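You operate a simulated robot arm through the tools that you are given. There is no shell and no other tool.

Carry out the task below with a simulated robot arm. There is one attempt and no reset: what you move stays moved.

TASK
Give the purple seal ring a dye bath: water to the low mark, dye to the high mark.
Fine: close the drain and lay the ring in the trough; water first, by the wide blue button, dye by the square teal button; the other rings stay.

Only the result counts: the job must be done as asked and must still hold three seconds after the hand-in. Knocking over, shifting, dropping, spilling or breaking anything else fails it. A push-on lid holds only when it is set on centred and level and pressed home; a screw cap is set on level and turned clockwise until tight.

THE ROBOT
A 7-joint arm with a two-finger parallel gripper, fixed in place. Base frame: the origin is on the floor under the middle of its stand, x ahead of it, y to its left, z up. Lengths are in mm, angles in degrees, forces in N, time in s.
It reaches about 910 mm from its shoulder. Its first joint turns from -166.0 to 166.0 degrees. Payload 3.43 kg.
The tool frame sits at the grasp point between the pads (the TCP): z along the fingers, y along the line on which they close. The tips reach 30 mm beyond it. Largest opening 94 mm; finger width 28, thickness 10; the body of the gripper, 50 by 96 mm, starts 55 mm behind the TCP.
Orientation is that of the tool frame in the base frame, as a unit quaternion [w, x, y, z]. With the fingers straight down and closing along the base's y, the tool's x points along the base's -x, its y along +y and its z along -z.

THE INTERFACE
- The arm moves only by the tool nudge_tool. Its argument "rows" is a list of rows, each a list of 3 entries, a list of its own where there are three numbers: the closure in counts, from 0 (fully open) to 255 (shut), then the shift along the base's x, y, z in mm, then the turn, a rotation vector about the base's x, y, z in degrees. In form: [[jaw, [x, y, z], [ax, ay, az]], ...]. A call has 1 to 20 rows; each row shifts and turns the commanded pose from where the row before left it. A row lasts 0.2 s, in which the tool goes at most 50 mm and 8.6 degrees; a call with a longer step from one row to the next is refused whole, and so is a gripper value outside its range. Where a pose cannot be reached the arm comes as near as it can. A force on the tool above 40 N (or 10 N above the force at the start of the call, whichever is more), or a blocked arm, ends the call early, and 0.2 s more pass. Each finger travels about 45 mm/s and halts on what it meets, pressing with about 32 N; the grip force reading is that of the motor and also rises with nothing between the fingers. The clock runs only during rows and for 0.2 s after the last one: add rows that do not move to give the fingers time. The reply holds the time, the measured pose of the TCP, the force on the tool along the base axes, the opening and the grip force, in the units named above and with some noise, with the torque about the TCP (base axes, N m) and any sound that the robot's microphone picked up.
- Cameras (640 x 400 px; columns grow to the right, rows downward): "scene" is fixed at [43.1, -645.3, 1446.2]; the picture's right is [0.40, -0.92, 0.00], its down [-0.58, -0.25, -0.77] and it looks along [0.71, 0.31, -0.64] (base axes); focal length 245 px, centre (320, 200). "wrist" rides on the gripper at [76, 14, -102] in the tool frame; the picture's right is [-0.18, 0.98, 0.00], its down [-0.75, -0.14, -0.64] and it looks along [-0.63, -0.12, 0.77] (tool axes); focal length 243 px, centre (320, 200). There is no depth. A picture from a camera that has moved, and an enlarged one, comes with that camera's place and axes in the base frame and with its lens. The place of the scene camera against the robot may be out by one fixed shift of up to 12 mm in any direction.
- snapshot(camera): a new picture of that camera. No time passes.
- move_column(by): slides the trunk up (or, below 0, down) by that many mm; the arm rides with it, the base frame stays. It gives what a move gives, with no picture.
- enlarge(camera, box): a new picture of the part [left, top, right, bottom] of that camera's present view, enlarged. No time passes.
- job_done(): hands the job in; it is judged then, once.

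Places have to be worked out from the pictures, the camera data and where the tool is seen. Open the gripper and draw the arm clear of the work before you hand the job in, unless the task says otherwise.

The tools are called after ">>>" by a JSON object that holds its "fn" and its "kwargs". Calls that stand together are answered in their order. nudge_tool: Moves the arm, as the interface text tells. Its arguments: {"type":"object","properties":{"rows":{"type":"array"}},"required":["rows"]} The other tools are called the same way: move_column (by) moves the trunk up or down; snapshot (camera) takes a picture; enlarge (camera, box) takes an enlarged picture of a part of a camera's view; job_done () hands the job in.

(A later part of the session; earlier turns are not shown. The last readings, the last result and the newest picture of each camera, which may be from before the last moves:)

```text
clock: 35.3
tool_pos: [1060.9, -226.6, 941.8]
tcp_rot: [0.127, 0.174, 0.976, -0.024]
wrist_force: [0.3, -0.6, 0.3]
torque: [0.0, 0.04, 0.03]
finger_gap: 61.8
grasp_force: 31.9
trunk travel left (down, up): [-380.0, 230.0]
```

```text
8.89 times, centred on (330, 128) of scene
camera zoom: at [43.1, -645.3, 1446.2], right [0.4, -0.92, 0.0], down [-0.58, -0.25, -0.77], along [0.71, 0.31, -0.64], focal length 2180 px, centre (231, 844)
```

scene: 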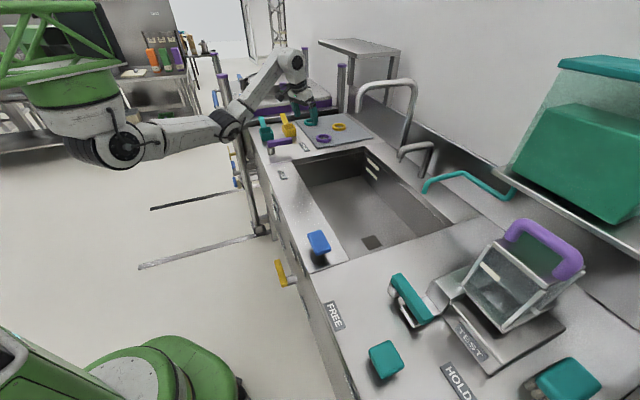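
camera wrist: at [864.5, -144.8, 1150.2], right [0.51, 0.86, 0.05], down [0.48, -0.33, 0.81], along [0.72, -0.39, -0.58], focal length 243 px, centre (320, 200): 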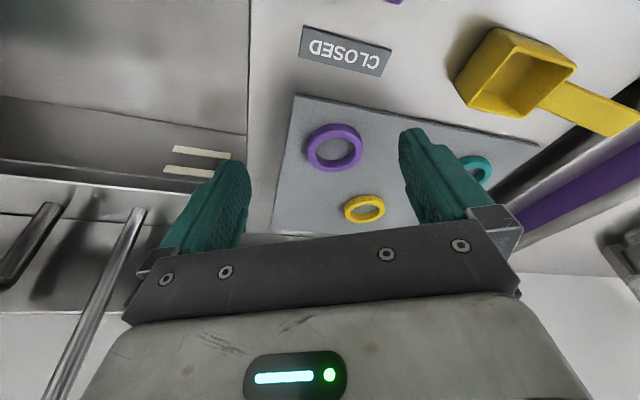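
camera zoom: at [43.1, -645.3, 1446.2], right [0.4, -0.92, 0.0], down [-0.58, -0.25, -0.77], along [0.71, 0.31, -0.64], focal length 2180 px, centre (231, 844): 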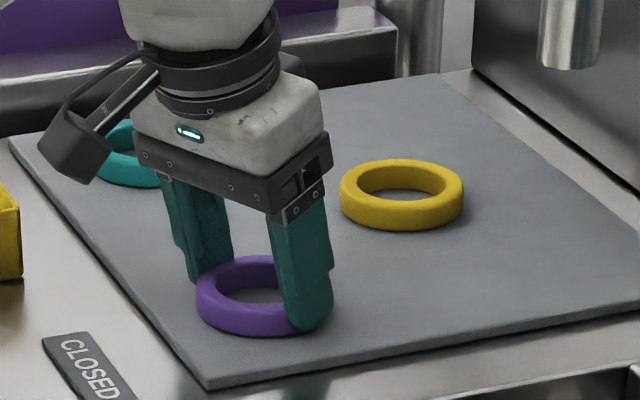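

The gap is again ~62 mm, so that is the ring's true grip size, and this time the pads reach down to the ring's base. I'll lift slowly and check the hold.

>>> {"fn": "nudge_tool", "kwargs": {"rows": [[255, [0, 0, 2], [0, 0, 0]], [255, [0, 0, 3], [0, 0, 0]], [255, [0, 0, 5], [0, 0, 0]], [255, [0, 0, 5], [0, 0, 0]], [255, [0, 0, 5], [0, 0, 0]]]}}

>>> {"fn": "enlarge", "kwargs": {"camera": "wrist", "box": [200, 60, 440, 210]}}

>>> {"fn": "enlarge", "kwargs": {"camera": "scene", "box": [300, 105, 360, 150]}}

```text
clock: 36.5
tool_pos: [1061.9, -226.9, 960.9]
tcp_rot: [0.128, 0.174, 0.976, -0.024]
wrist_force: [-0.4, 0.8, -0.8]
torque: [-0.02, -0.01, 0.05]
finger_gap: 61.8
grasp_force: 31.9
trunk travel left (down, up): [-380.0, 230.0]
```

```text
2.67 times, centred on (320, 135) of wrist
camera zoom: at [972.2, -178.4, 1041.9], right [0.51, 0.86, 0.05], down [0.48, -0.33, 0.81], along [0.72, -0.39, -0.58], focal length 647 px, centre (320, 373)
```

zoom: 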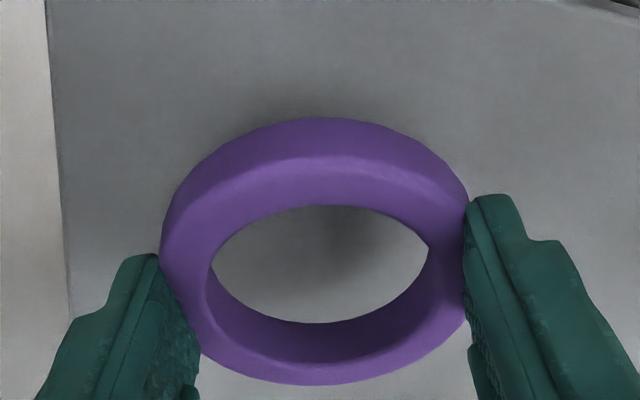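

```text
8.89 times, centred on (330, 128) of scene
camera zoom: at [43.1, -645.3, 1446.2], right [0.4, -0.92, 0.0], down [-0.58, -0.25, -0.77], along [0.71, 0.31, -0.64], focal length 2180 px, centre (231, 844)
```

zoom: 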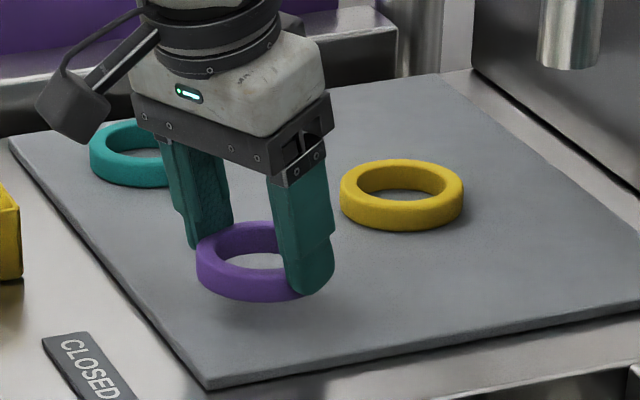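

The ring hangs level with a steady gap of 61.8 mm. I'll continue lifting gently and check the gap again.

>>> {"fn": "nudge_tool", "kwargs": {"rows": [[255, [0, 0, 8], [0, 0, 0]], [255, [-1, 0, 10], [0, 0, 0]], [255, [-2, 1, 12], [0, 0, 0]], [255, [-3, 1, 12], [0, 0, 0]], [255, [-3, 1, 12], [0, 0, 0]], [255, [-3, 1, 10], [0, 0, 0]]]}}

>>> {"fn": "snapshot", "kwargs": {"camera": "wrist"}}

```text
clock: 37.9
tool_pos: [1048.9, -222.4, 1024.3]
tcp_rot: [0.128, 0.173, 0.976, -0.024]
wrist_force: [0.1, -0.1, -0.7]
torque: [0.03, 0.01, 0.01]
finger_gap: 62.0
grasp_force: 32.2
trunk travel left (down, up): [-380.0, 230.0]
```

```text
taken
camera wrist: at [959.7, -174.5, 1106.0], right [0.51, 0.86, 0.05], down [0.48, -0.33, 0.81], along [0.72, -0.39, -0.58], focal length 243 px, centre (320, 200)
```

wrist: 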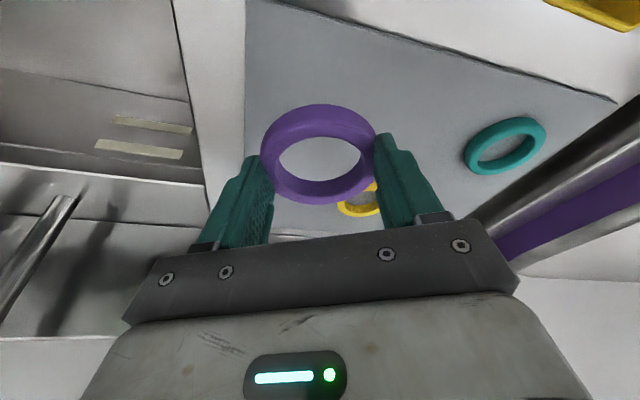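

The hold is good. I'll raise the column back up so the forearm will come down into the trough from above, then check the hold.

>>> {"fn": "move_column", "kwargs": {"by": 120}}

>>> {"fn": "snapshot", "kwargs": {"camera": "scene"}}

```text
clock: 39.4
tool_pos: [1048.4, -222.6, 1146.3]
tcp_rot: [0.128, 0.172, 0.976, -0.023]
wrist_force: [0.8, -0.3, 0.4]
torque: [0.03, 0.0, -0.02]
finger_gap: 61.9
grasp_force: 32.5
trunk travel left (down, up): [-500.0, 110.0]
```

```text
taken
```

scene: 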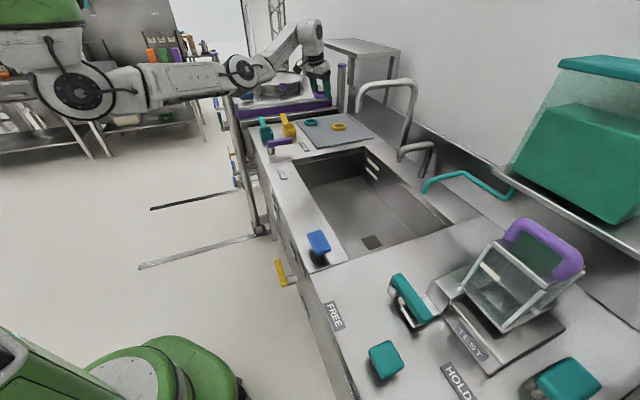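

I'll carry the ring over the trough (target a≈260, b≈862), turning the hand to face straight into the bench as it goes.

>>> {"fn": "nudge_tool", "kwargs": {"rows": [[255, [-12, -10, 0], [0, 0, -2]], [255, [-22, -17, 0], [0, 0, -2.5]], [255, [-26, -20, -3], [0, 0, -2.5]], [255, [-27, -21, -5], [0, 0, -2.5]], [255, [-27, -21, -5], [0, 0, -2.5]], [255, [-27, -21, -5], [0, 0, -2.5]], [255, [-27, -21, -5], [0, 0, -2.5]], [255, [-27, -21, -5], [0, 0, -2.5]], [255, [-26, -21, -5], [0, 0, -2.5]], [255, [-20, -18, -5], [0, 0, -2.5]], [255, [-12, -12, -3], [0, 0, 0]]]}}

>>> {"fn": "snapshot", "kwargs": {"camera": "wrist"}}

>>> {"fn": "snapshot", "kwargs": {"camera": "scene"}}

```text
clock: 41.8
tool_pos: [794.8, -425.3, 1104.5]
tcp_rot: [0.12, 0.376, 0.917, -0.05]
wrist_force: [-0.4, -0.2, 0.1]
torque: [0.0, 0.0, 0.01]
finger_gap: 62.1
grasp_force: 31.7
trunk travel left (down, up): [-500.0, 110.0]
```

```text
taken
camera wrist: at [734.7, -344.5, 1184.1], right [0.82, 0.57, 0.05], down [0.3, -0.49, 0.81], along [0.49, -0.65, -0.58], focal length 243 px, centre (320, 200)
```

wrist: 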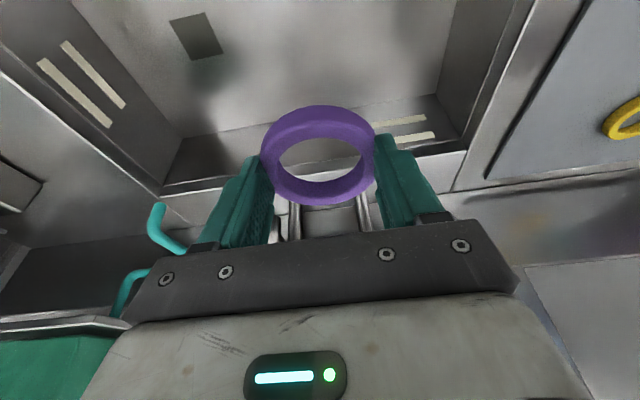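

```text
taken
```

scene: 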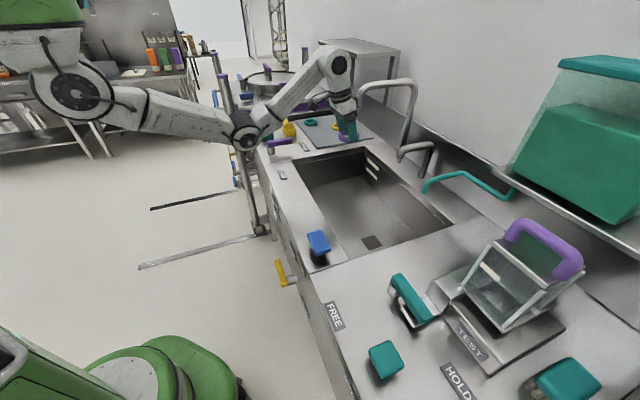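

The ring is over the trough, held steady, with the hand facing −45°. I'll descend part-way, to where the ring is just around rim height, and check the arm's clearance.

>>> {"fn": "nudge_tool", "kwargs": {"rows": [[255, [0, 0, -10], [0, 0, 0]], [255, [0, 0, -20], [0, 0, 0]], [255, [0, 0, -20], [0, 0, 0]], [255, [0, 0, -20], [0, 0, 0]], [255, [0, 0, -20], [0, 0, 0]], [255, [0, 0, -20], [0, 0, 0]], [255, [0, 0, -20], [0, 0, 0]], [255, [0, 0, -15], [0, 0, 0]]]}}

>>> {"fn": "snapshot", "kwargs": {"camera": "wrist"}}

>>> {"fn": "snapshot", "kwargs": {"camera": "scene"}}

```text
clock: 43.6
tool_pos: [794.8, -425.7, 960.4]
tcp_rot: [0.119, 0.377, 0.917, -0.05]
wrist_force: [-0.9, 0.5, 0.1]
torque: [-0.03, 0.02, -0.03]
finger_gap: 61.9
grasp_force: 31.7
trunk travel left (down, up): [-500.0, 110.0]
```

```text
taken
camera wrist: at [734.6, -345.2, 1039.8], right [0.82, 0.57, 0.05], down [0.3, -0.49, 0.81], along [0.49, -0.65, -0.58], focal length 243 px, centre (320, 200)
```

wrist: 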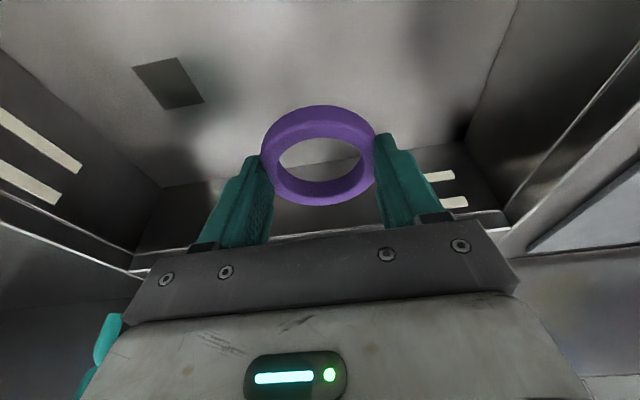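

```text
taken
```

scene: 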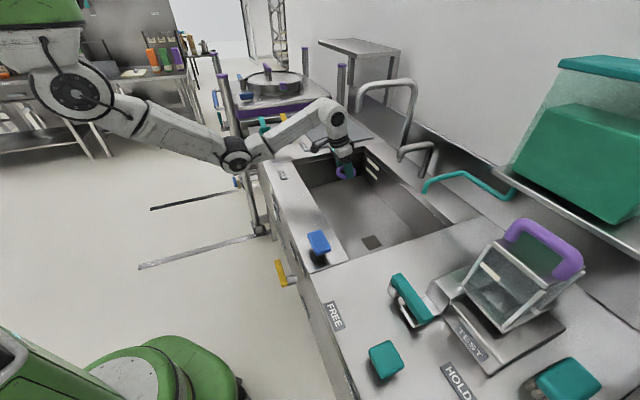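

Clearances look fine so far, and the ring is level. I'll continue down into the trough in smaller increments.

>>> {"fn": "nudge_tool", "kwargs": {"rows": [[255, [0, 0, -15], [0, 0, 0]], [255, [0, 0, -20], [0, 0, 0]], [255, [0, 0, -20], [0, 0, 0]], [255, [0, 0, -20], [0, 0, 0]], [255, [0, 0, -15], [0, 0, 0]]]}}

>>> {"fn": "snapshot", "kwargs": {"camera": "wrist"}}

>>> {"fn": "enlarge", "kwargs": {"camera": "scene", "box": [180, 80, 440, 260]}}

```text
clock: 44.8
tool_pos: [795.5, -425.6, 869.8]
tcp_rot: [0.12, 0.378, 0.917, -0.051]
wrist_force: [-0.4, 0.6, 0.4]
torque: [0.01, 0.04, -0.01]
finger_gap: 61.8
grasp_force: 31.9
trunk travel left (down, up): [-500.0, 110.0]
```

```text
taken
camera wrist: at [734.5, -345.0, 949.8], right [0.82, 0.57, 0.05], down [0.3, -0.49, 0.82], along [0.49, -0.65, -0.58], focal length 243 px, centre (320, 200)
```

wrist: 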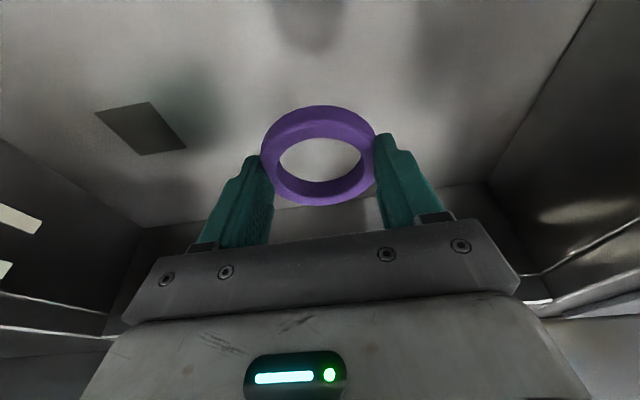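

```text
2.22 times, centred on (310, 170) of scene
camera zoom: at [43.1, -645.3, 1446.2], right [0.4, -0.92, 0.0], down [-0.58, -0.25, -0.77], along [0.71, 0.31, -0.64], focal length 545 px, centre (342, 267)
```

zoom: 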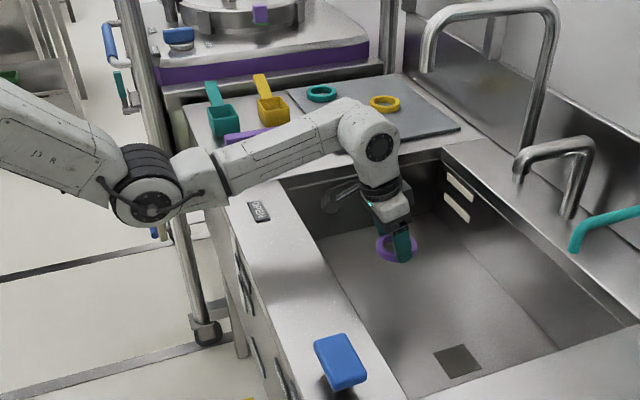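

Triangulating the drain grate from three wrist views puts the trough floor near z≈728. I'll shift 22 mm deeper into the trough for camera clearance from the front wall, then lower the column 70 mm.

>>> {"fn": "nudge_tool", "kwargs": {"rows": [[255, [5, -5, 0], [0, 0, 0]], [255, [6, -6, 0], [0, 0, 0]], [255, [5, -5, 0], [0, 0, 0]]]}}

>>> {"fn": "move_column", "kwargs": {"by": -70}}

>>> {"fn": "snapshot", "kwargs": {"camera": "wrist"}}

>>> {"fn": "enlarge", "kwargs": {"camera": "scene", "box": [180, 80, 440, 260]}}

```text
clock: 45.6
tool_pos: [811.1, -441.9, 868.8]
tcp_rot: [0.12, 0.376, 0.917, -0.05]
wrist_force: [-0.4, -0.4, -0.7]
torque: [0.03, 0.0, 0.0]
finger_gap: 62.1
grasp_force: 31.7
trunk travel left (down, up): [-500.0, 110.0]
```

```text
clock: 46.7
tool_pos: [811.5, -442.2, 800.6]
tcp_rot: [0.12, 0.376, 0.917, -0.05]
wrist_force: [0.4, -0.4, -0.3]
torque: [-0.04, -0.02, 0.03]
finger_gap: 61.9
grasp_force: 32.0
trunk travel left (down, up): [-430.0, 180.0]
```

```text
taken
camera wrist: at [750.4, -361.0, 880.0], right [0.82, 0.57, 0.05], down [0.3, -0.49, 0.81], along [0.49, -0.65, -0.58], focal length 243 px, centre (320, 200)
```

wrist: 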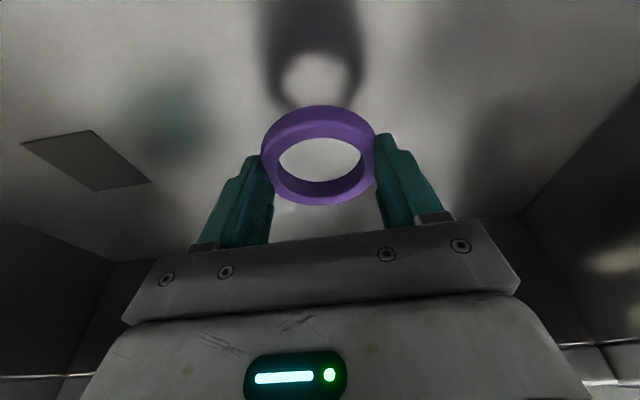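

```text
2.22 times, centred on (310, 170) of scene
camera zoom: at [43.1, -645.3, 1446.2], right [0.4, -0.92, 0.0], down [-0.58, -0.25, -0.77], along [0.71, 0.31, -0.64], focal length 545 px, centre (342, 267)
```

zoom: 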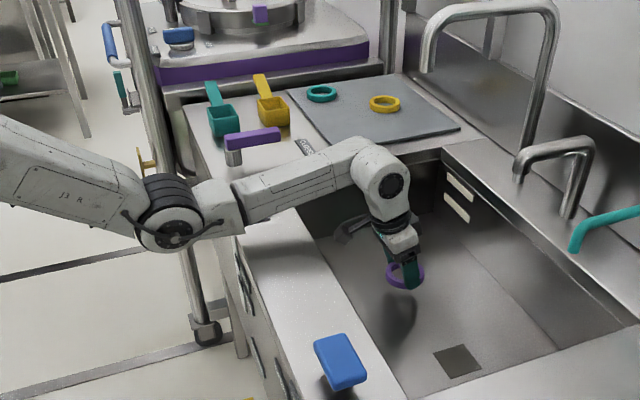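

The ring is level about 40 mm above the floor. I'll lower with the arm, slowly, watching for floor contact.

>>> {"fn": "nudge_tool", "kwargs": {"rows": [[255, [0, 0, -8], [0, 0, 0]], [255, [0, 0, -10], [0, 0, 0]], [255, [0, 0, -8], [0, 0, 0]]]}}

>>> {"fn": "snapshot", "kwargs": {"camera": "wrist"}}

```text
clock: 47.5
tool_pos: [811.4, -441.6, 773.9]
tcp_rot: [0.119, 0.377, 0.917, -0.05]
wrist_force: [-0.3, -0.2, 0.1]
torque: [-0.01, -0.01, -0.03]
finger_gap: 62.2
grasp_force: 32.0
trunk travel left (down, up): [-430.0, 180.0]
```

```text
taken
camera wrist: at [750.2, -361.0, 853.7], right [0.82, 0.57, 0.05], down [0.3, -0.49, 0.81], along [0.49, -0.65, -0.58], focal length 243 px, centre (320, 200)
```

wrist: 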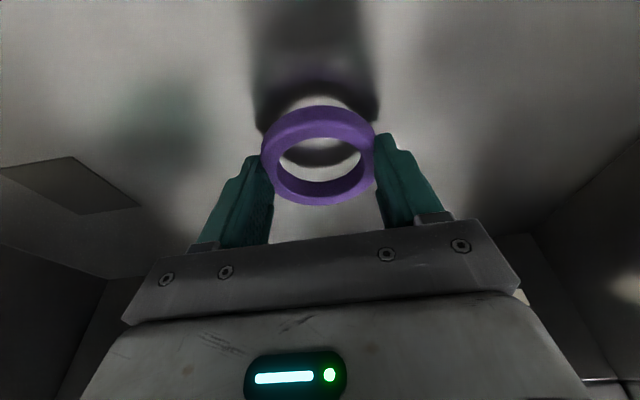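

The ring's shadow has nearly closed up beneath it. I'll creep down in small steps until contact shows.

>>> {"fn": "nudge_tool", "kwargs": {"rows": [[255, [0, 0, -4], [0, 0, 0]], [255, [0, 0, -3], [0, 0, 0]], [255, [0, 0, -2], [0, 0, 0]]]}}

```text
clock: 48.3
tool_pos: [810.3, -442.2, 764.7]
tcp_rot: [0.12, 0.378, 0.917, -0.05]
wrist_force: [0.6, -0.2, -0.1]
torque: [-0.02, -0.01, 0.02]
finger_gap: 62.2
grasp_force: 31.9
trunk travel left (down, up): [-430.0, 180.0]
```

>>> {"fn": "nudge_tool", "kwargs": {"rows": [[255, [0, 0, -1.5], [0, 0, 0]], [255, [0, 0, -1.5], [0, 0, 0]]]}}

>>> {"fn": "enlarge", "kwargs": {"camera": "wrist", "box": [200, 20, 440, 220]}}

```text
clock: 48.9
tool_pos: [811.1, -441.2, 763.4]
tcp_rot: [0.12, 0.377, 0.917, -0.05]
wrist_force: [-4.5, 4.0, 10.9]
torque: [0.36, 0.24, 0.07]
finger_gap: 62.2
grasp_force: 32.7
trunk travel left (down, up): [-430.0, 180.0]
```

```text
2.00 times, centred on (320, 120) of wrist
camera zoom: at [750.5, -361.0, 843.4], right [0.82, 0.57, 0.05], down [0.3, -0.49, 0.82], along [0.49, -0.65, -0.58], focal length 485 px, centre (320, 360)
```

zoom: 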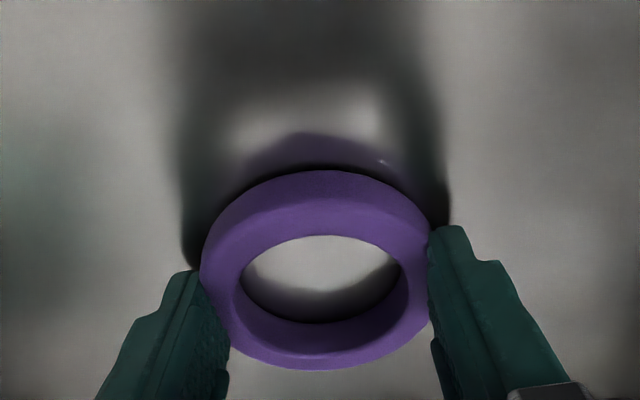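

Contact with the floor (≈11 N); the ring is seated. I'll ease off 1 mm, open the fingers, and draw straight up.

>>> {"fn": "nudge_tool", "kwargs": {"rows": [[255, [0, 0, 1], [0, 0, 0]], [120, [0, 0, 0], [0, 0, 0]], [60, [0, 0, 0], [0, 0, 0]], [0, [0, 0, 0], [0, 0, 0]], [0, [0, 0, 0], [0, 0, 0]]]}}

>>> {"fn": "enlarge", "kwargs": {"camera": "wrist", "box": [160, 20, 480, 240]}}

```text
clock: 50.1
tool_pos: [811.8, -442.2, 763.2]
tcp_rot: [0.119, 0.377, 0.917, -0.05]
wrist_force: [-1.4, -3.0, 1.3]
torque: [0.0, -0.02, -0.04]
finger_gap: 92.5
grasp_force: 0.1
trunk travel left (down, up): [-430.0, 180.0]
```

```text
1.82 times, centred on (320, 130) of wrist
camera zoom: at [750.4, -360.8, 842.8], right [0.82, 0.57, 0.05], down [0.3, -0.49, 0.81], along [0.49, -0.65, -0.58], focal length 441 px, centre (320, 327)
```

zoom: 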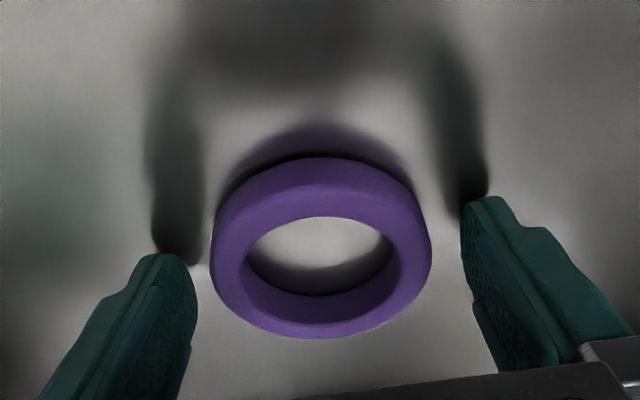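

The ring lies flat on the trough floor, released. Now I'll raise the hand straight up out of the trough.

>>> {"fn": "nudge_tool", "kwargs": {"rows": [[0, [0, 0, 10], [0, 0, 0]], [0, [0, 0, 20], [0, 0, 0]], [0, [0, 0, 30], [0, 0, 0]], [0, [0, 0, 30], [0, 0, 0]], [0, [0, 0, 30], [0, 0, 0]], [0, [0, 0, 30], [0, 0, 0]], [0, [0, 0, 30], [0, 0, 0]], [0, [0, 0, 30], [0, 0, 0]], [0, [0, 0, 30], [0, 0, 0]]]}}

>>> {"fn": "snapshot", "kwargs": {"camera": "wrist"}}

>>> {"fn": "snapshot", "kwargs": {"camera": "scene"}}

```text
clock: 52.1
tool_pos: [810.7, -441.3, 1003.2]
tcp_rot: [0.12, 0.377, 0.917, -0.05]
wrist_force: [-0.5, -0.2, 0.0]
torque: [-0.01, 0.03, 0.02]
finger_gap: 94.1
grasp_force: 0.2
trunk travel left (down, up): [-430.0, 180.0]
```

```text
taken
camera wrist: at [750.2, -360.7, 1083.5], right [0.82, 0.57, 0.05], down [0.3, -0.49, 0.81], along [0.49, -0.65, -0.58], focal length 243 px, centre (320, 200)
```

wrist: 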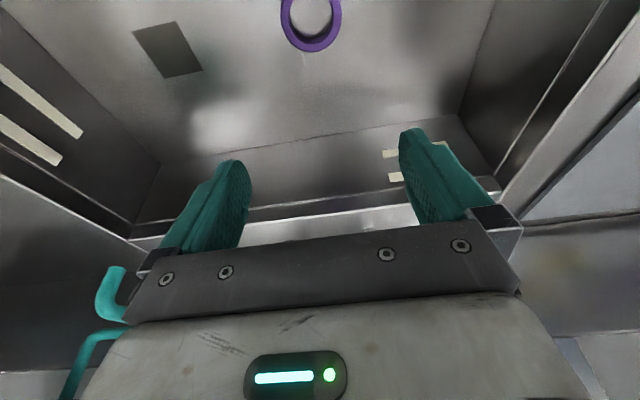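

```text
taken
```

scene: 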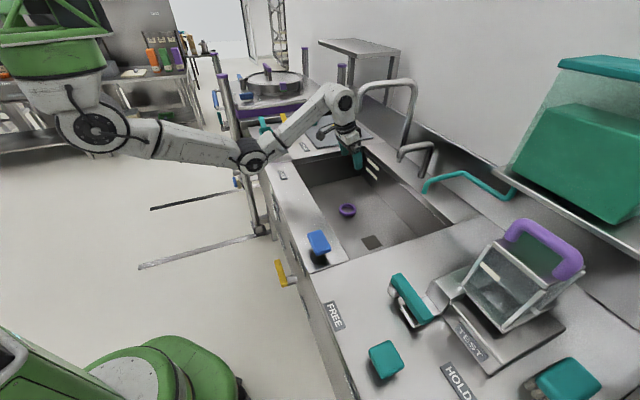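

The ring rests in the trough and everything else is unchanged. Next is water: I place the blue button near (441, −470, 943), so I'll travel over to it with fingers closed and the hand turned vertical.

>>> {"fn": "nudge_tool", "kwargs": {"rows": [[60, [-20, 0, 20], [1.3, 1.3, 0]], [120, [-40, -3, 20], [1.3, 1.3, 0]], [200, [-45, -4, 20], [1.3, 1.3, 0]], [255, [-45, -4, 10], [1.3, 1.3, 0]], [255, [-45, -4, 0], [1.3, 1.3, 0]], [255, [-45, -4, 0], [1.3, 1.3, 0]], [255, [-45, -4, 0], [1.3, 1.3, 0]], [255, [-45, -4, 0], [1.3, 1.3, 0]], [255, [-25, -2, 0], [0, 0, 0]], [255, [-15, 0, 0], [0, 0, 0]]]}}

>>> {"fn": "snapshot", "kwargs": {"camera": "wrist"}}

>>> {"fn": "snapshot", "kwargs": {"camera": "scene"}}

```text
clock: 54.3
tool_pos: [439.2, -471.3, 1072.5]
tcp_rot: [0.003, 0.379, 0.925, 0.0]
wrist_force: [0.4, 0.3, -1.0]
torque: [-0.01, 0.01, -0.01]
finger_gap: 0.1
grasp_force: 32.4
trunk travel left (down, up): [-430.0, 180.0]
```

```text
taken
camera wrist: at [396.3, -406.4, 1175.4], right [0.82, 0.57, 0.0], down [0.43, -0.63, 0.65], along [0.37, -0.53, -0.76], focal length 243 px, centre (320, 200)
```

wrist: 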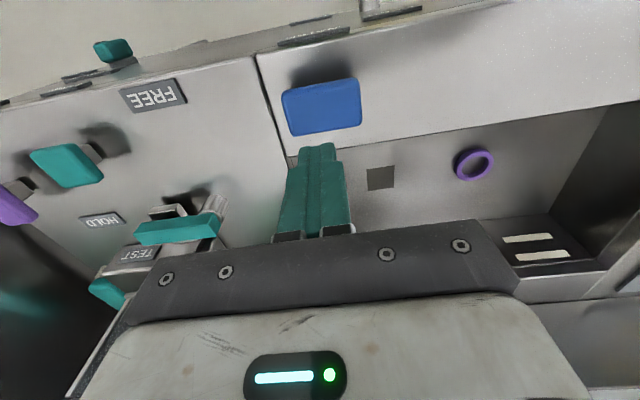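

```text
taken
```

scene: 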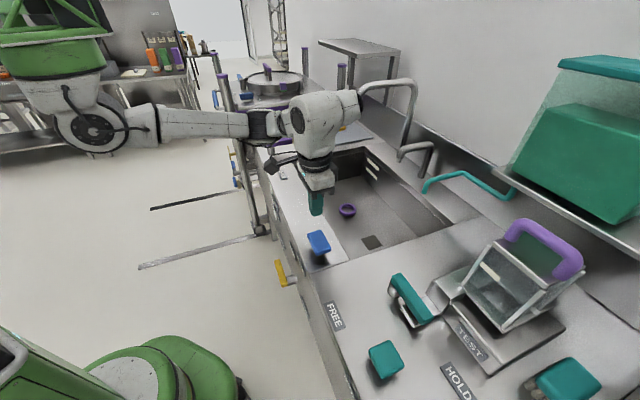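

The wrist view now shows the blue button just ahead of the fingertips and also the trough with the marks on its left wall. I'll record baseline views of the marks and then descend to just above the button.

>>> {"fn": "nudge_tool", "kwargs": {"rows": [[255, [2, 0, -20], [0, 0, 0]], [255, [2, 0, -25], [0, 0, 0]], [255, [0, 0, -25], [0, 0, 0]], [255, [0, 0, -15], [0, 0, 0]]]}}

>>> {"fn": "snapshot", "kwargs": {"camera": "wrist"}}

>>> {"fn": "enlarge", "kwargs": {"camera": "scene", "box": [280, 130, 440, 270]}}

```text
clock: 55.3
tool_pos: [445.4, -472.0, 988.1]
tcp_rot: [0.003, 0.379, 0.925, 0.0]
wrist_force: [0.4, -0.7, -0.1]
torque: [0.01, 0.0, 0.0]
finger_gap: 0.0
grasp_force: 32.1
trunk travel left (down, up): [-430.0, 180.0]
```

```text
taken
camera wrist: at [401.1, -406.5, 1091.0], right [0.82, 0.57, 0.0], down [0.44, -0.63, 0.65], along [0.37, -0.53, -0.76], focal length 243 px, centre (320, 200)
```

wrist: 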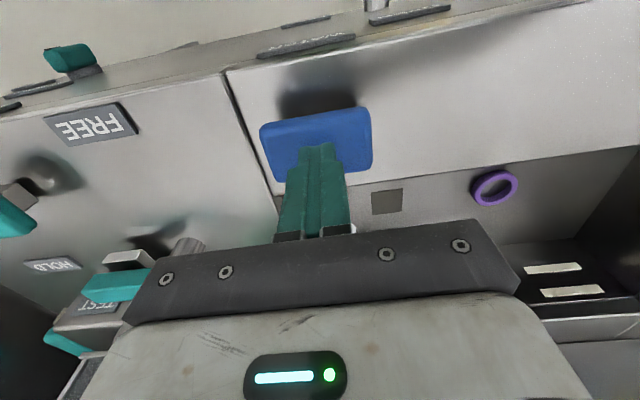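

```text
2.86 times, centred on (360, 200) of scene
camera zoom: at [43.1, -645.3, 1446.2], right [0.4, -0.92, 0.0], down [-0.58, -0.25, -0.77], along [0.71, 0.31, -0.64], focal length 701 px, centre (206, 200)
```

zoom: 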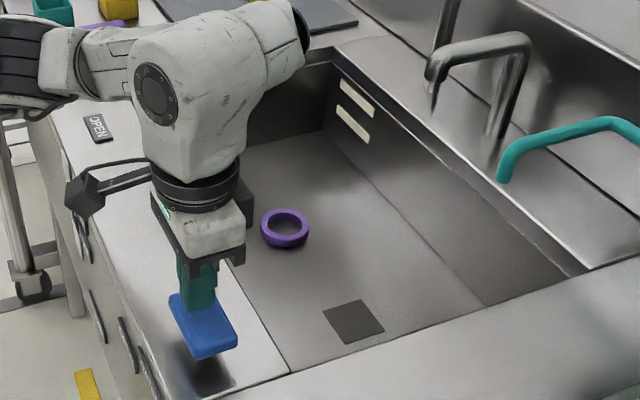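

The fingertips are above the blue button, and the scene view has a clear sight of both marks. I'll creep down to find the button's top.

>>> {"fn": "nudge_tool", "kwargs": {"rows": [[255, [0, 0, -4], [0, 0, 0]], [255, [0, 0, -4], [0, 0, 0]], [255, [0, 0, -3], [0, 0, 0]]]}}

```text
clock: 56.1
tool_pos: [445.0, -471.1, 977.1]
tcp_rot: [0.003, 0.38, 0.925, -0.001]
wrist_force: [0.3, -0.1, -0.3]
torque: [0.03, 0.02, -0.01]
finger_gap: 0.0
grasp_force: 32.0
trunk travel left (down, up): [-430.0, 180.0]
```

>>> {"fn": "nudge_tool", "kwargs": {"rows": [[255, [0, 0, -2], [0, 0, 0]], [255, [0, 0, -2], [0, 0, 0]]]}}

>>> {"fn": "enlarge", "kwargs": {"camera": "scene", "box": [290, 200, 350, 270]}}

```text
clock: 56.7
tool_pos: [445.9, -470.8, 972.0]
tcp_rot: [0.001, 0.379, 0.925, -0.002]
wrist_force: [0.7, -1.5, 1.7]
torque: [-0.04, 0.02, 0.02]
finger_gap: 0.0
grasp_force: 32.1
trunk travel left (down, up): [-430.0, 180.0]
```

```text
5.71 times, centred on (320, 235) of scene
camera zoom: at [43.1, -645.3, 1446.2], right [0.4, -0.92, 0.0], down [-0.58, -0.25, -0.77], along [0.71, 0.31, -0.64], focal length 1402 px, centre (320, 0)
```

zoom: 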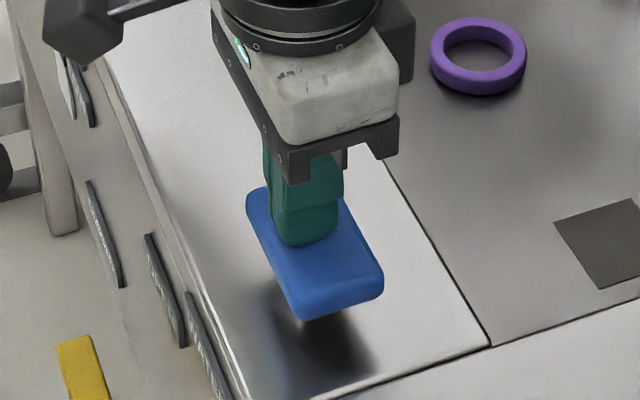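

First contact shows (≈1.7 N) at tip height ≈942. I'll press 3 mm further and look for a reaction; no time passes while I look.

>>> {"fn": "nudge_tool", "kwargs": {"rows": [[255, [0, 0, -3], [0, 0, 0]]]}}

>>> {"fn": "enlarge", "kwargs": {"camera": "scene", "box": [280, 130, 440, 270]}}

```text
clock: 57.1
tool_pos: [445.6, -470.6, 970.2]
tcp_rot: [0.002, 0.379, 0.925, 0.0]
wrist_force: [-0.7, -1.1, 3.1]
torque: [0.01, 0.01, 0.03]
finger_gap: 0.1
grasp_force: 32.2
trunk travel left (down, up): [-430.0, 180.0]
```

```text
2.86 times, centred on (360, 200) of scene
camera zoom: at [43.1, -645.3, 1446.2], right [0.4, -0.92, 0.0], down [-0.58, -0.25, -0.77], along [0.71, 0.31, -0.64], focal length 701 px, centre (206, 200)
```

zoom: 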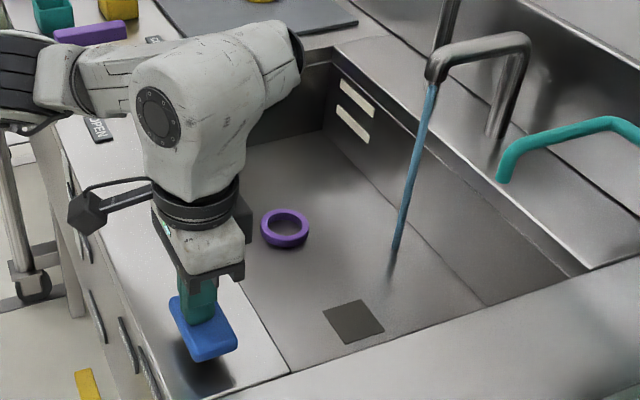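

Water is flowing from the short faucet. I'll hold for one row and see how quickly the level changes.

>>> {"fn": "nudge_tool", "kwargs": {"rows": [[255, [0, 0, 0], [0, 0, 0]]]}}

>>> {"fn": "enlarge", "kwargs": {"camera": "scene", "box": [300, 130, 440, 260]}}

>>> {"fn": "snapshot", "kwargs": {"camera": "wrist"}}

```text
clock: 57.5
tool_pos: [446.0, -470.8, 969.6]
tcp_rot: [0.002, 0.38, 0.925, 0.0]
wrist_force: [0.8, -1.1, 2.5]
torque: [-0.01, 0.01, -0.03]
finger_gap: 0.0
grasp_force: 32.1
trunk travel left (down, up): [-430.0, 180.0]
```

```text
3.08 times, centred on (370, 195) of scene
camera zoom: at [43.1, -645.3, 1446.2], right [0.4, -0.92, 0.0], down [-0.58, -0.25, -0.77], along [0.71, 0.31, -0.64], focal length 755 px, centre (166, 215)
```

zoom: 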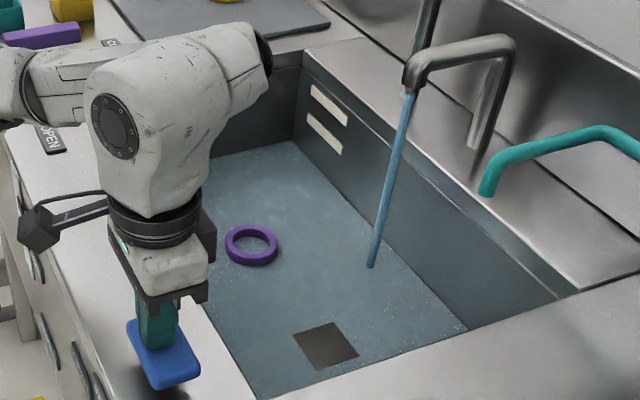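

```text
taken
camera wrist: at [401.0, -406.4, 1073.2], right [0.82, 0.57, 0.0], down [0.44, -0.63, 0.65], along [0.37, -0.53, -0.76], focal length 243 px, centre (320, 200)
```

wrist: 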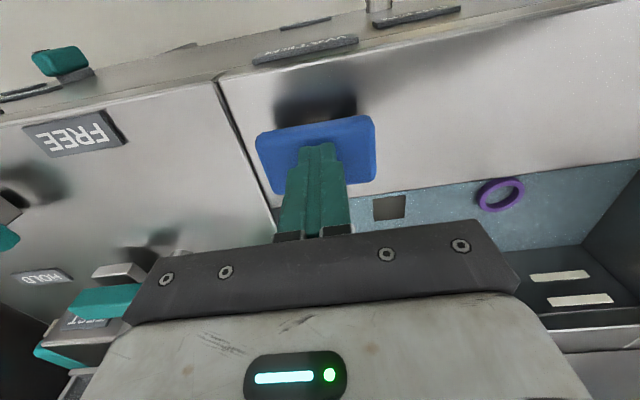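

Water now covers the floor. I'll enlarge the marks region to see the waterline against the lower mark.

>>> {"fn": "enlarge", "kwargs": {"camera": "scene", "box": [345, 140, 405, 190]}}

```text
8.00 times, centred on (375, 165) of scene
camera zoom: at [43.1, -645.3, 1446.2], right [0.4, -0.92, 0.0], down [-0.58, -0.25, -0.77], along [0.71, 0.31, -0.64], focal length 1962 px, centre (-120, 480)
```

zoom: 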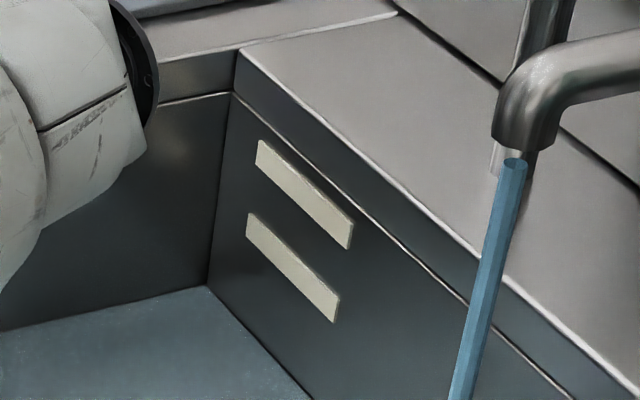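

The waterline meets the far corner well below the lower mark. I'll keep the button pressed for 1 s and measure the rise.

>>> {"fn": "nudge_tool", "kwargs": {"rows": [[255, [0, 0, 0], [0, 0, 0]], [255, [0, 0, 0], [0, 0, 0]], [255, [0, 0, 0], [0, 0, 0]], [255, [0, 0, 0], [0, 0, 0]]]}}

>>> {"fn": "enlarge", "kwargs": {"camera": "scene", "box": [345, 140, 405, 190]}}

>>> {"fn": "enlarge", "kwargs": {"camera": "scene", "box": [300, 130, 440, 260]}}

```text
clock: 58.5
tool_pos: [445.5, -471.2, 969.6]
tcp_rot: [0.002, 0.38, 0.925, 0.0]
wrist_force: [0.1, -0.7, 1.8]
torque: [0.01, 0.02, 0.03]
finger_gap: 0.0
grasp_force: 32.0
trunk travel left (down, up): [-430.0, 180.0]
```

```text
8.00 times, centred on (375, 165) of scene
camera zoom: at [43.1, -645.3, 1446.2], right [0.4, -0.92, 0.0], down [-0.58, -0.25, -0.77], along [0.71, 0.31, -0.64], focal length 1962 px, centre (-120, 480)
```

zoom: 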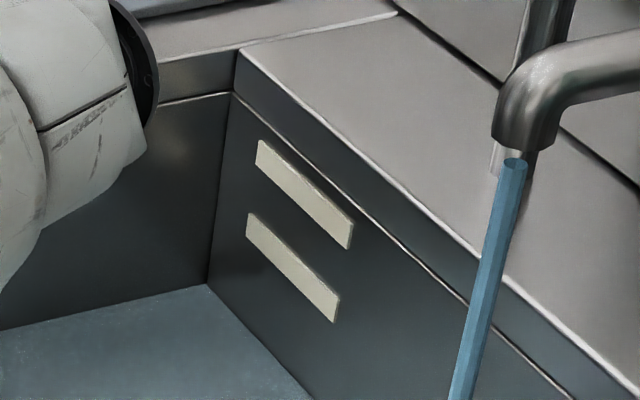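

```text
3.08 times, centred on (370, 195) of scene
camera zoom: at [43.1, -645.3, 1446.2], right [0.4, -0.92, 0.0], down [-0.58, -0.25, -0.77], along [0.71, 0.31, -0.64], focal length 755 px, centre (166, 215)
```

zoom: 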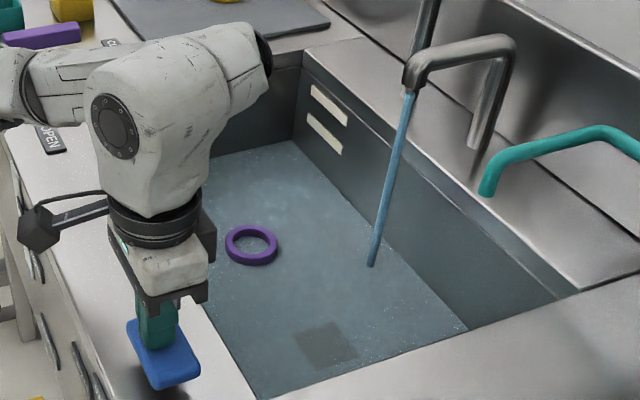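

The rise is slow (a millimetre or two per second). I'll hold for several seconds and re-measure.

>>> {"fn": "nudge_tool", "kwargs": {"rows": [[255, [0, 0, -0.5], [0, 0, 0]], [255, [0, 0, 0], [0, 0, 0]], [255, [0, 0, 0], [0, 0, 0]], [255, [0, 0, 0], [0, 0, 0]], [255, [0, 0, 0], [0, 0, 0]], [255, [0, 0, 0], [0, 0, 0]], [255, [0, 0, 0], [0, 0, 0]], [255, [0, 0, 0], [0, 0, 0]], [255, [0, 0, 0], [0, 0, 0]], [255, [0, 0, 0], [0, 0, 0]], [255, [0, 0, 0], [0, 0, 0]], [255, [0, 0, 0], [0, 0, 0]], [255, [0, 0, 0], [0, 0, 0]], [255, [0, 0, 0], [0, 0, 0]]]}}

>>> {"fn": "enlarge", "kwargs": {"camera": "scene", "box": [345, 140, 405, 190]}}

>>> {"fn": "enlarge", "kwargs": {"camera": "scene", "box": [300, 130, 440, 260]}}

```text
clock: 61.5
tool_pos: [445.2, -470.4, 969.6]
tcp_rot: [0.001, 0.379, 0.925, -0.001]
wrist_force: [0.8, 0.4, 2.3]
torque: [0.03, 0.03, -0.01]
finger_gap: 0.0
grasp_force: 31.9
trunk travel left (down, up): [-430.0, 180.0]
```

```text
8.00 times, centred on (375, 165) of scene
camera zoom: at [43.1, -645.3, 1446.2], right [0.4, -0.92, 0.0], down [-0.58, -0.25, -0.77], along [0.71, 0.31, -0.64], focal length 1962 px, centre (-120, 480)
```

zoom: 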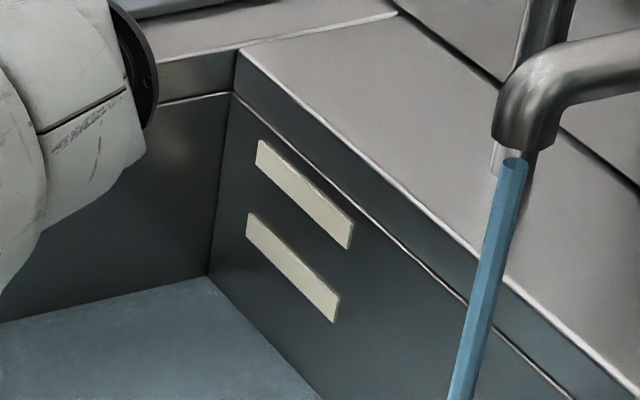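

```text
3.08 times, centred on (370, 195) of scene
camera zoom: at [43.1, -645.3, 1446.2], right [0.4, -0.92, 0.0], down [-0.58, -0.25, -0.77], along [0.71, 0.31, -0.64], focal length 755 px, centre (166, 215)
```

zoom: 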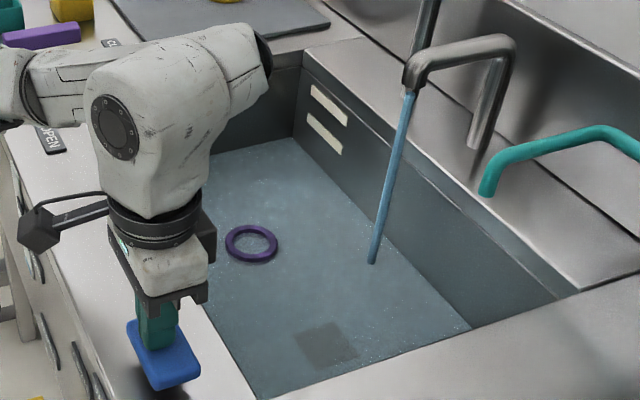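

The corner waterline moved from y≈283 to 276 in 3 s (~2.5 px/s); the lower mark's centre meets the corner near y≈199, so about 30 s more is needed. I'll hold for several 4 s stretches.

>>> {"fn": "nudge_tool", "kwargs": {"rows": [[255, [0, 0, 0], [0, 0, 0]], [255, [0, 0, 0], [0, 0, 0]], [255, [0, 0, 0], [0, 0, 0]], [255, [0, 0, 0], [0, 0, 0]], [255, [0, 0, 0], [0, 0, 0]], [255, [0, 0, 0], [0, 0, 0]], [255, [0, 0, 0], [0, 0, 0]], [255, [0, 0, 0], [0, 0, 0]], [255, [0, 0, 0], [0, 0, 0]], [255, [0, 0, 0], [0, 0, 0]], [255, [0, 0, 0], [0, 0, 0]], [255, [0, 0, 0], [0, 0, 0]], [255, [0, 0, 0], [0, 0, 0]], [255, [0, 0, 0], [0, 0, 0]], [255, [0, 0, 0], [0, 0, 0]], [255, [0, 0, 0], [0, 0, 0]], [255, [0, 0, 0], [0, 0, 0]], [255, [0, 0, 0], [0, 0, 0]], [255, [0, 0, 0], [0, 0, 0]], [255, [0, 0, 0], [0, 0, 0]]]}}

>>> {"fn": "enlarge", "kwargs": {"camera": "scene", "box": [345, 140, 405, 190]}}

>>> {"fn": "enlarge", "kwargs": {"camera": "scene", "box": [300, 130, 440, 260]}}

```text
clock: 65.7
tool_pos: [445.0, -470.5, 969.6]
tcp_rot: [0.001, 0.38, 0.925, -0.001]
wrist_force: [-0.2, 0.5, 3.1]
torque: [0.02, 0.04, 0.01]
finger_gap: 0.2
grasp_force: 31.6
trunk travel left (down, up): [-430.0, 180.0]
```

```text
8.00 times, centred on (375, 165) of scene
camera zoom: at [43.1, -645.3, 1446.2], right [0.4, -0.92, 0.0], down [-0.58, -0.25, -0.77], along [0.71, 0.31, -0.64], focal length 1962 px, centre (-120, 480)
```

zoom: 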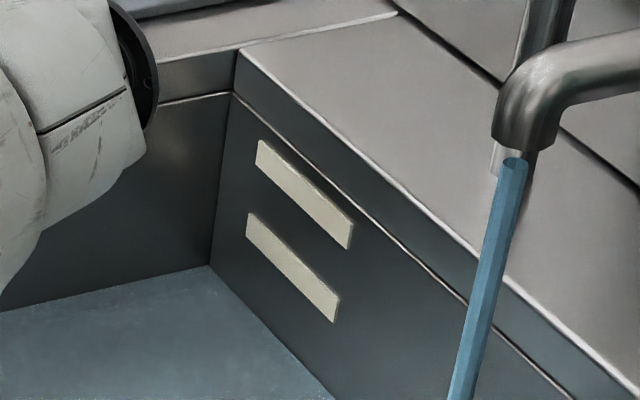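

```text
3.08 times, centred on (370, 195) of scene
camera zoom: at [43.1, -645.3, 1446.2], right [0.4, -0.92, 0.0], down [-0.58, -0.25, -0.77], along [0.71, 0.31, -0.64], focal length 755 px, centre (166, 215)
```

zoom: 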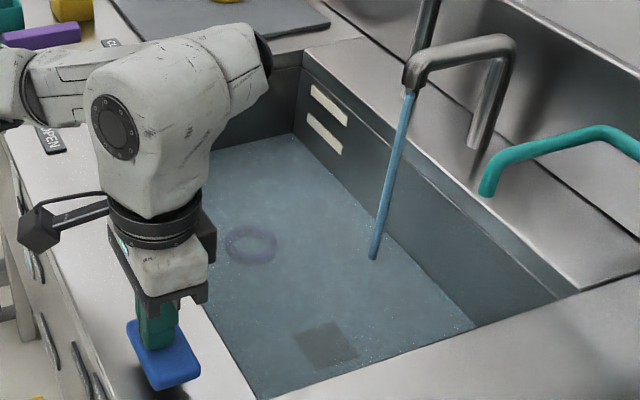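

The level is rising steadily (~2.4 px/s), about 27 s to go. I'll hold for two more 4.2 s stretches and re-measure.

>>> {"fn": "nudge_tool", "kwargs": {"rows": [[255, [0, 0, 0], [0, 0, 0]], [255, [0, 0, 0], [0, 0, 0]], [255, [0, 0, 0], [0, 0, 0]], [255, [0, 0, 0], [0, 0, 0]], [255, [0, 0, 0], [0, 0, 0]], [255, [0, 0, 0], [0, 0, 0]], [255, [0, 0, 0], [0, 0, 0]], [255, [0, 0, 0], [0, 0, 0]], [255, [0, 0, 0], [0, 0, 0]], [255, [0, 0, 0], [0, 0, 0]], [255, [0, 0, 0], [0, 0, 0]], [255, [0, 0, 0], [0, 0, 0]], [255, [0, 0, 0], [0, 0, 0]], [255, [0, 0, 0], [0, 0, 0]], [255, [0, 0, 0], [0, 0, 0]], [255, [0, 0, 0], [0, 0, 0]], [255, [0, 0, 0], [0, 0, 0]], [255, [0, 0, 0], [0, 0, 0]], [255, [0, 0, 0], [0, 0, 0]], [255, [0, 0, 0], [0, 0, 0]]]}}

>>> {"fn": "nudge_tool", "kwargs": {"rows": [[255, [0, 0, 0], [0, 0, 0]], [255, [0, 0, 0], [0, 0, 0]], [255, [0, 0, 0], [0, 0, 0]], [255, [0, 0, 0], [0, 0, 0]], [255, [0, 0, 0], [0, 0, 0]], [255, [0, 0, 0], [0, 0, 0]], [255, [0, 0, 0], [0, 0, 0]], [255, [0, 0, 0], [0, 0, 0]], [255, [0, 0, 0], [0, 0, 0]], [255, [0, 0, 0], [0, 0, 0]], [255, [0, 0, 0], [0, 0, 0]], [255, [0, 0, 0], [0, 0, 0]], [255, [0, 0, 0], [0, 0, 0]], [255, [0, 0, 0], [0, 0, 0]], [255, [0, 0, 0], [0, 0, 0]], [255, [0, 0, 0], [0, 0, 0]], [255, [0, 0, 0], [0, 0, 0]], [255, [0, 0, 0], [0, 0, 0]], [255, [0, 0, 0], [0, 0, 0]], [255, [0, 0, 0], [0, 0, 0]]]}}

>>> {"fn": "enlarge", "kwargs": {"camera": "scene", "box": [345, 140, 405, 190]}}

```text
clock: 69.9
tool_pos: [444.8, -470.1, 969.5]
tcp_rot: [0.001, 0.38, 0.925, -0.001]
wrist_force: [-0.1, 1.1, 3.3]
torque: [0.03, 0.07, 0.0]
finger_gap: 0.0
grasp_force: 32.5
trunk travel left (down, up): [-430.0, 180.0]
```

```text
clock: 74.1
tool_pos: [445.4, -471.5, 969.7]
tcp_rot: [0.002, 0.38, 0.925, -0.001]
wrist_force: [0.2, -0.4, 3.4]
torque: [0.07, 0.0, 0.0]
finger_gap: 0.2
grasp_force: 31.9
trunk travel left (down, up): [-430.0, 180.0]
```

```text
8.00 times, centred on (375, 165) of scene
camera zoom: at [43.1, -645.3, 1446.2], right [0.4, -0.92, 0.0], down [-0.58, -0.25, -0.77], along [0.71, 0.31, -0.64], focal length 1962 px, centre (-120, 480)
```

zoom: 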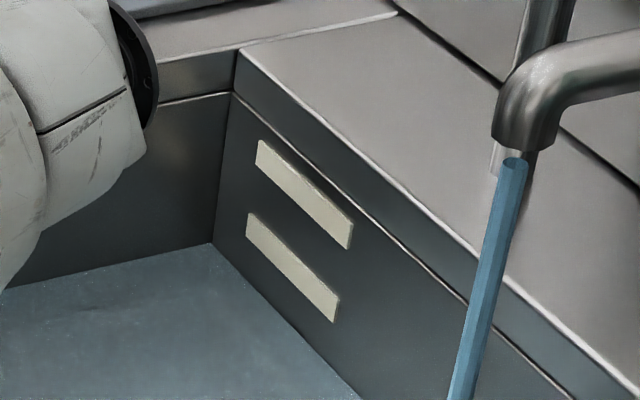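

The waterline is at y≈243 now, about 15 s from the lower mark's centre. I'll hold for two more stretches.

>>> {"fn": "nudge_tool", "kwargs": {"rows": [[255, [0, 0, 0], [0, 0, 0]], [255, [0, 0, 0], [0, 0, 0]], [255, [0, 0, 0], [0, 0, 0]], [255, [0, 0, 0], [0, 0, 0]], [255, [0, 0, 0], [0, 0, 0]], [255, [0, 0, 0], [0, 0, 0]], [255, [0, 0, 0], [0, 0, 0]], [255, [0, 0, 0], [0, 0, 0]], [255, [0, 0, 0], [0, 0, 0]], [255, [0, 0, 0], [0, 0, 0]], [255, [0, 0, 0], [0, 0, 0]], [255, [0, 0, 0], [0, 0, 0]], [255, [0, 0, 0], [0, 0, 0]], [255, [0, 0, 0], [0, 0, 0]], [255, [0, 0, 0], [0, 0, 0]], [255, [0, 0, 0], [0, 0, 0]], [255, [0, 0, 0], [0, 0, 0]], [255, [0, 0, 0], [0, 0, 0]], [255, [0, 0, 0], [0, 0, 0]], [255, [0, 0, 0], [0, 0, 0]]]}}

>>> {"fn": "nudge_tool", "kwargs": {"rows": [[255, [0, 0, 0], [0, 0, 0]], [255, [0, 0, 0], [0, 0, 0]], [255, [0, 0, 0], [0, 0, 0]], [255, [0, 0, 0], [0, 0, 0]], [255, [0, 0, 0], [0, 0, 0]], [255, [0, 0, 0], [0, 0, 0]], [255, [0, 0, 0], [0, 0, 0]], [255, [0, 0, 0], [0, 0, 0]], [255, [0, 0, 0], [0, 0, 0]], [255, [0, 0, 0], [0, 0, 0]], [255, [0, 0, 0], [0, 0, 0]], [255, [0, 0, 0], [0, 0, 0]], [255, [0, 0, 0], [0, 0, 0]], [255, [0, 0, 0], [0, 0, 0]], [255, [0, 0, 0], [0, 0, 0]], [255, [0, 0, 0], [0, 0, 0]]]}}

>>> {"fn": "enlarge", "kwargs": {"camera": "scene", "box": [345, 140, 405, 190]}}

```text
clock: 78.3
tool_pos: [445.1, -470.1, 969.8]
tcp_rot: [0.002, 0.379, 0.925, 0.0]
wrist_force: [0.4, 0.1, 3.5]
torque: [0.03, 0.02, 0.0]
finger_gap: 0.1
grasp_force: 32.0
trunk travel left (down, up): [-430.0, 180.0]
```

```text
clock: 81.7
tool_pos: [444.8, -470.4, 969.5]
tcp_rot: [0.001, 0.38, 0.925, -0.001]
wrist_force: [1.0, 0.2, 3.8]
torque: [-0.01, 0.04, -0.01]
finger_gap: 0.1
grasp_force: 32.2
trunk travel left (down, up): [-430.0, 180.0]
```

```text
8.00 times, centred on (375, 165) of scene
camera zoom: at [43.1, -645.3, 1446.2], right [0.4, -0.92, 0.0], down [-0.58, -0.25, -0.77], along [0.71, 0.31, -0.64], focal length 1962 px, centre (-120, 480)
```

zoom: 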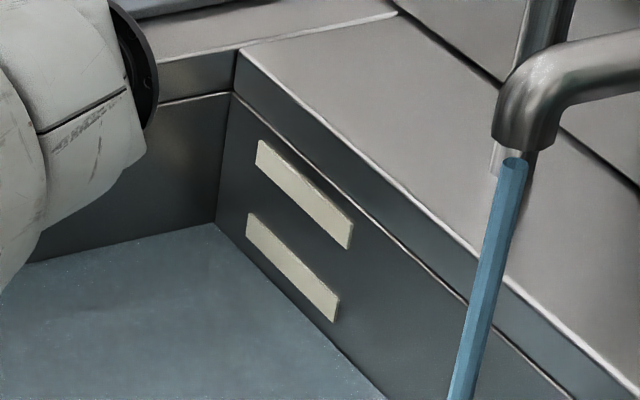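

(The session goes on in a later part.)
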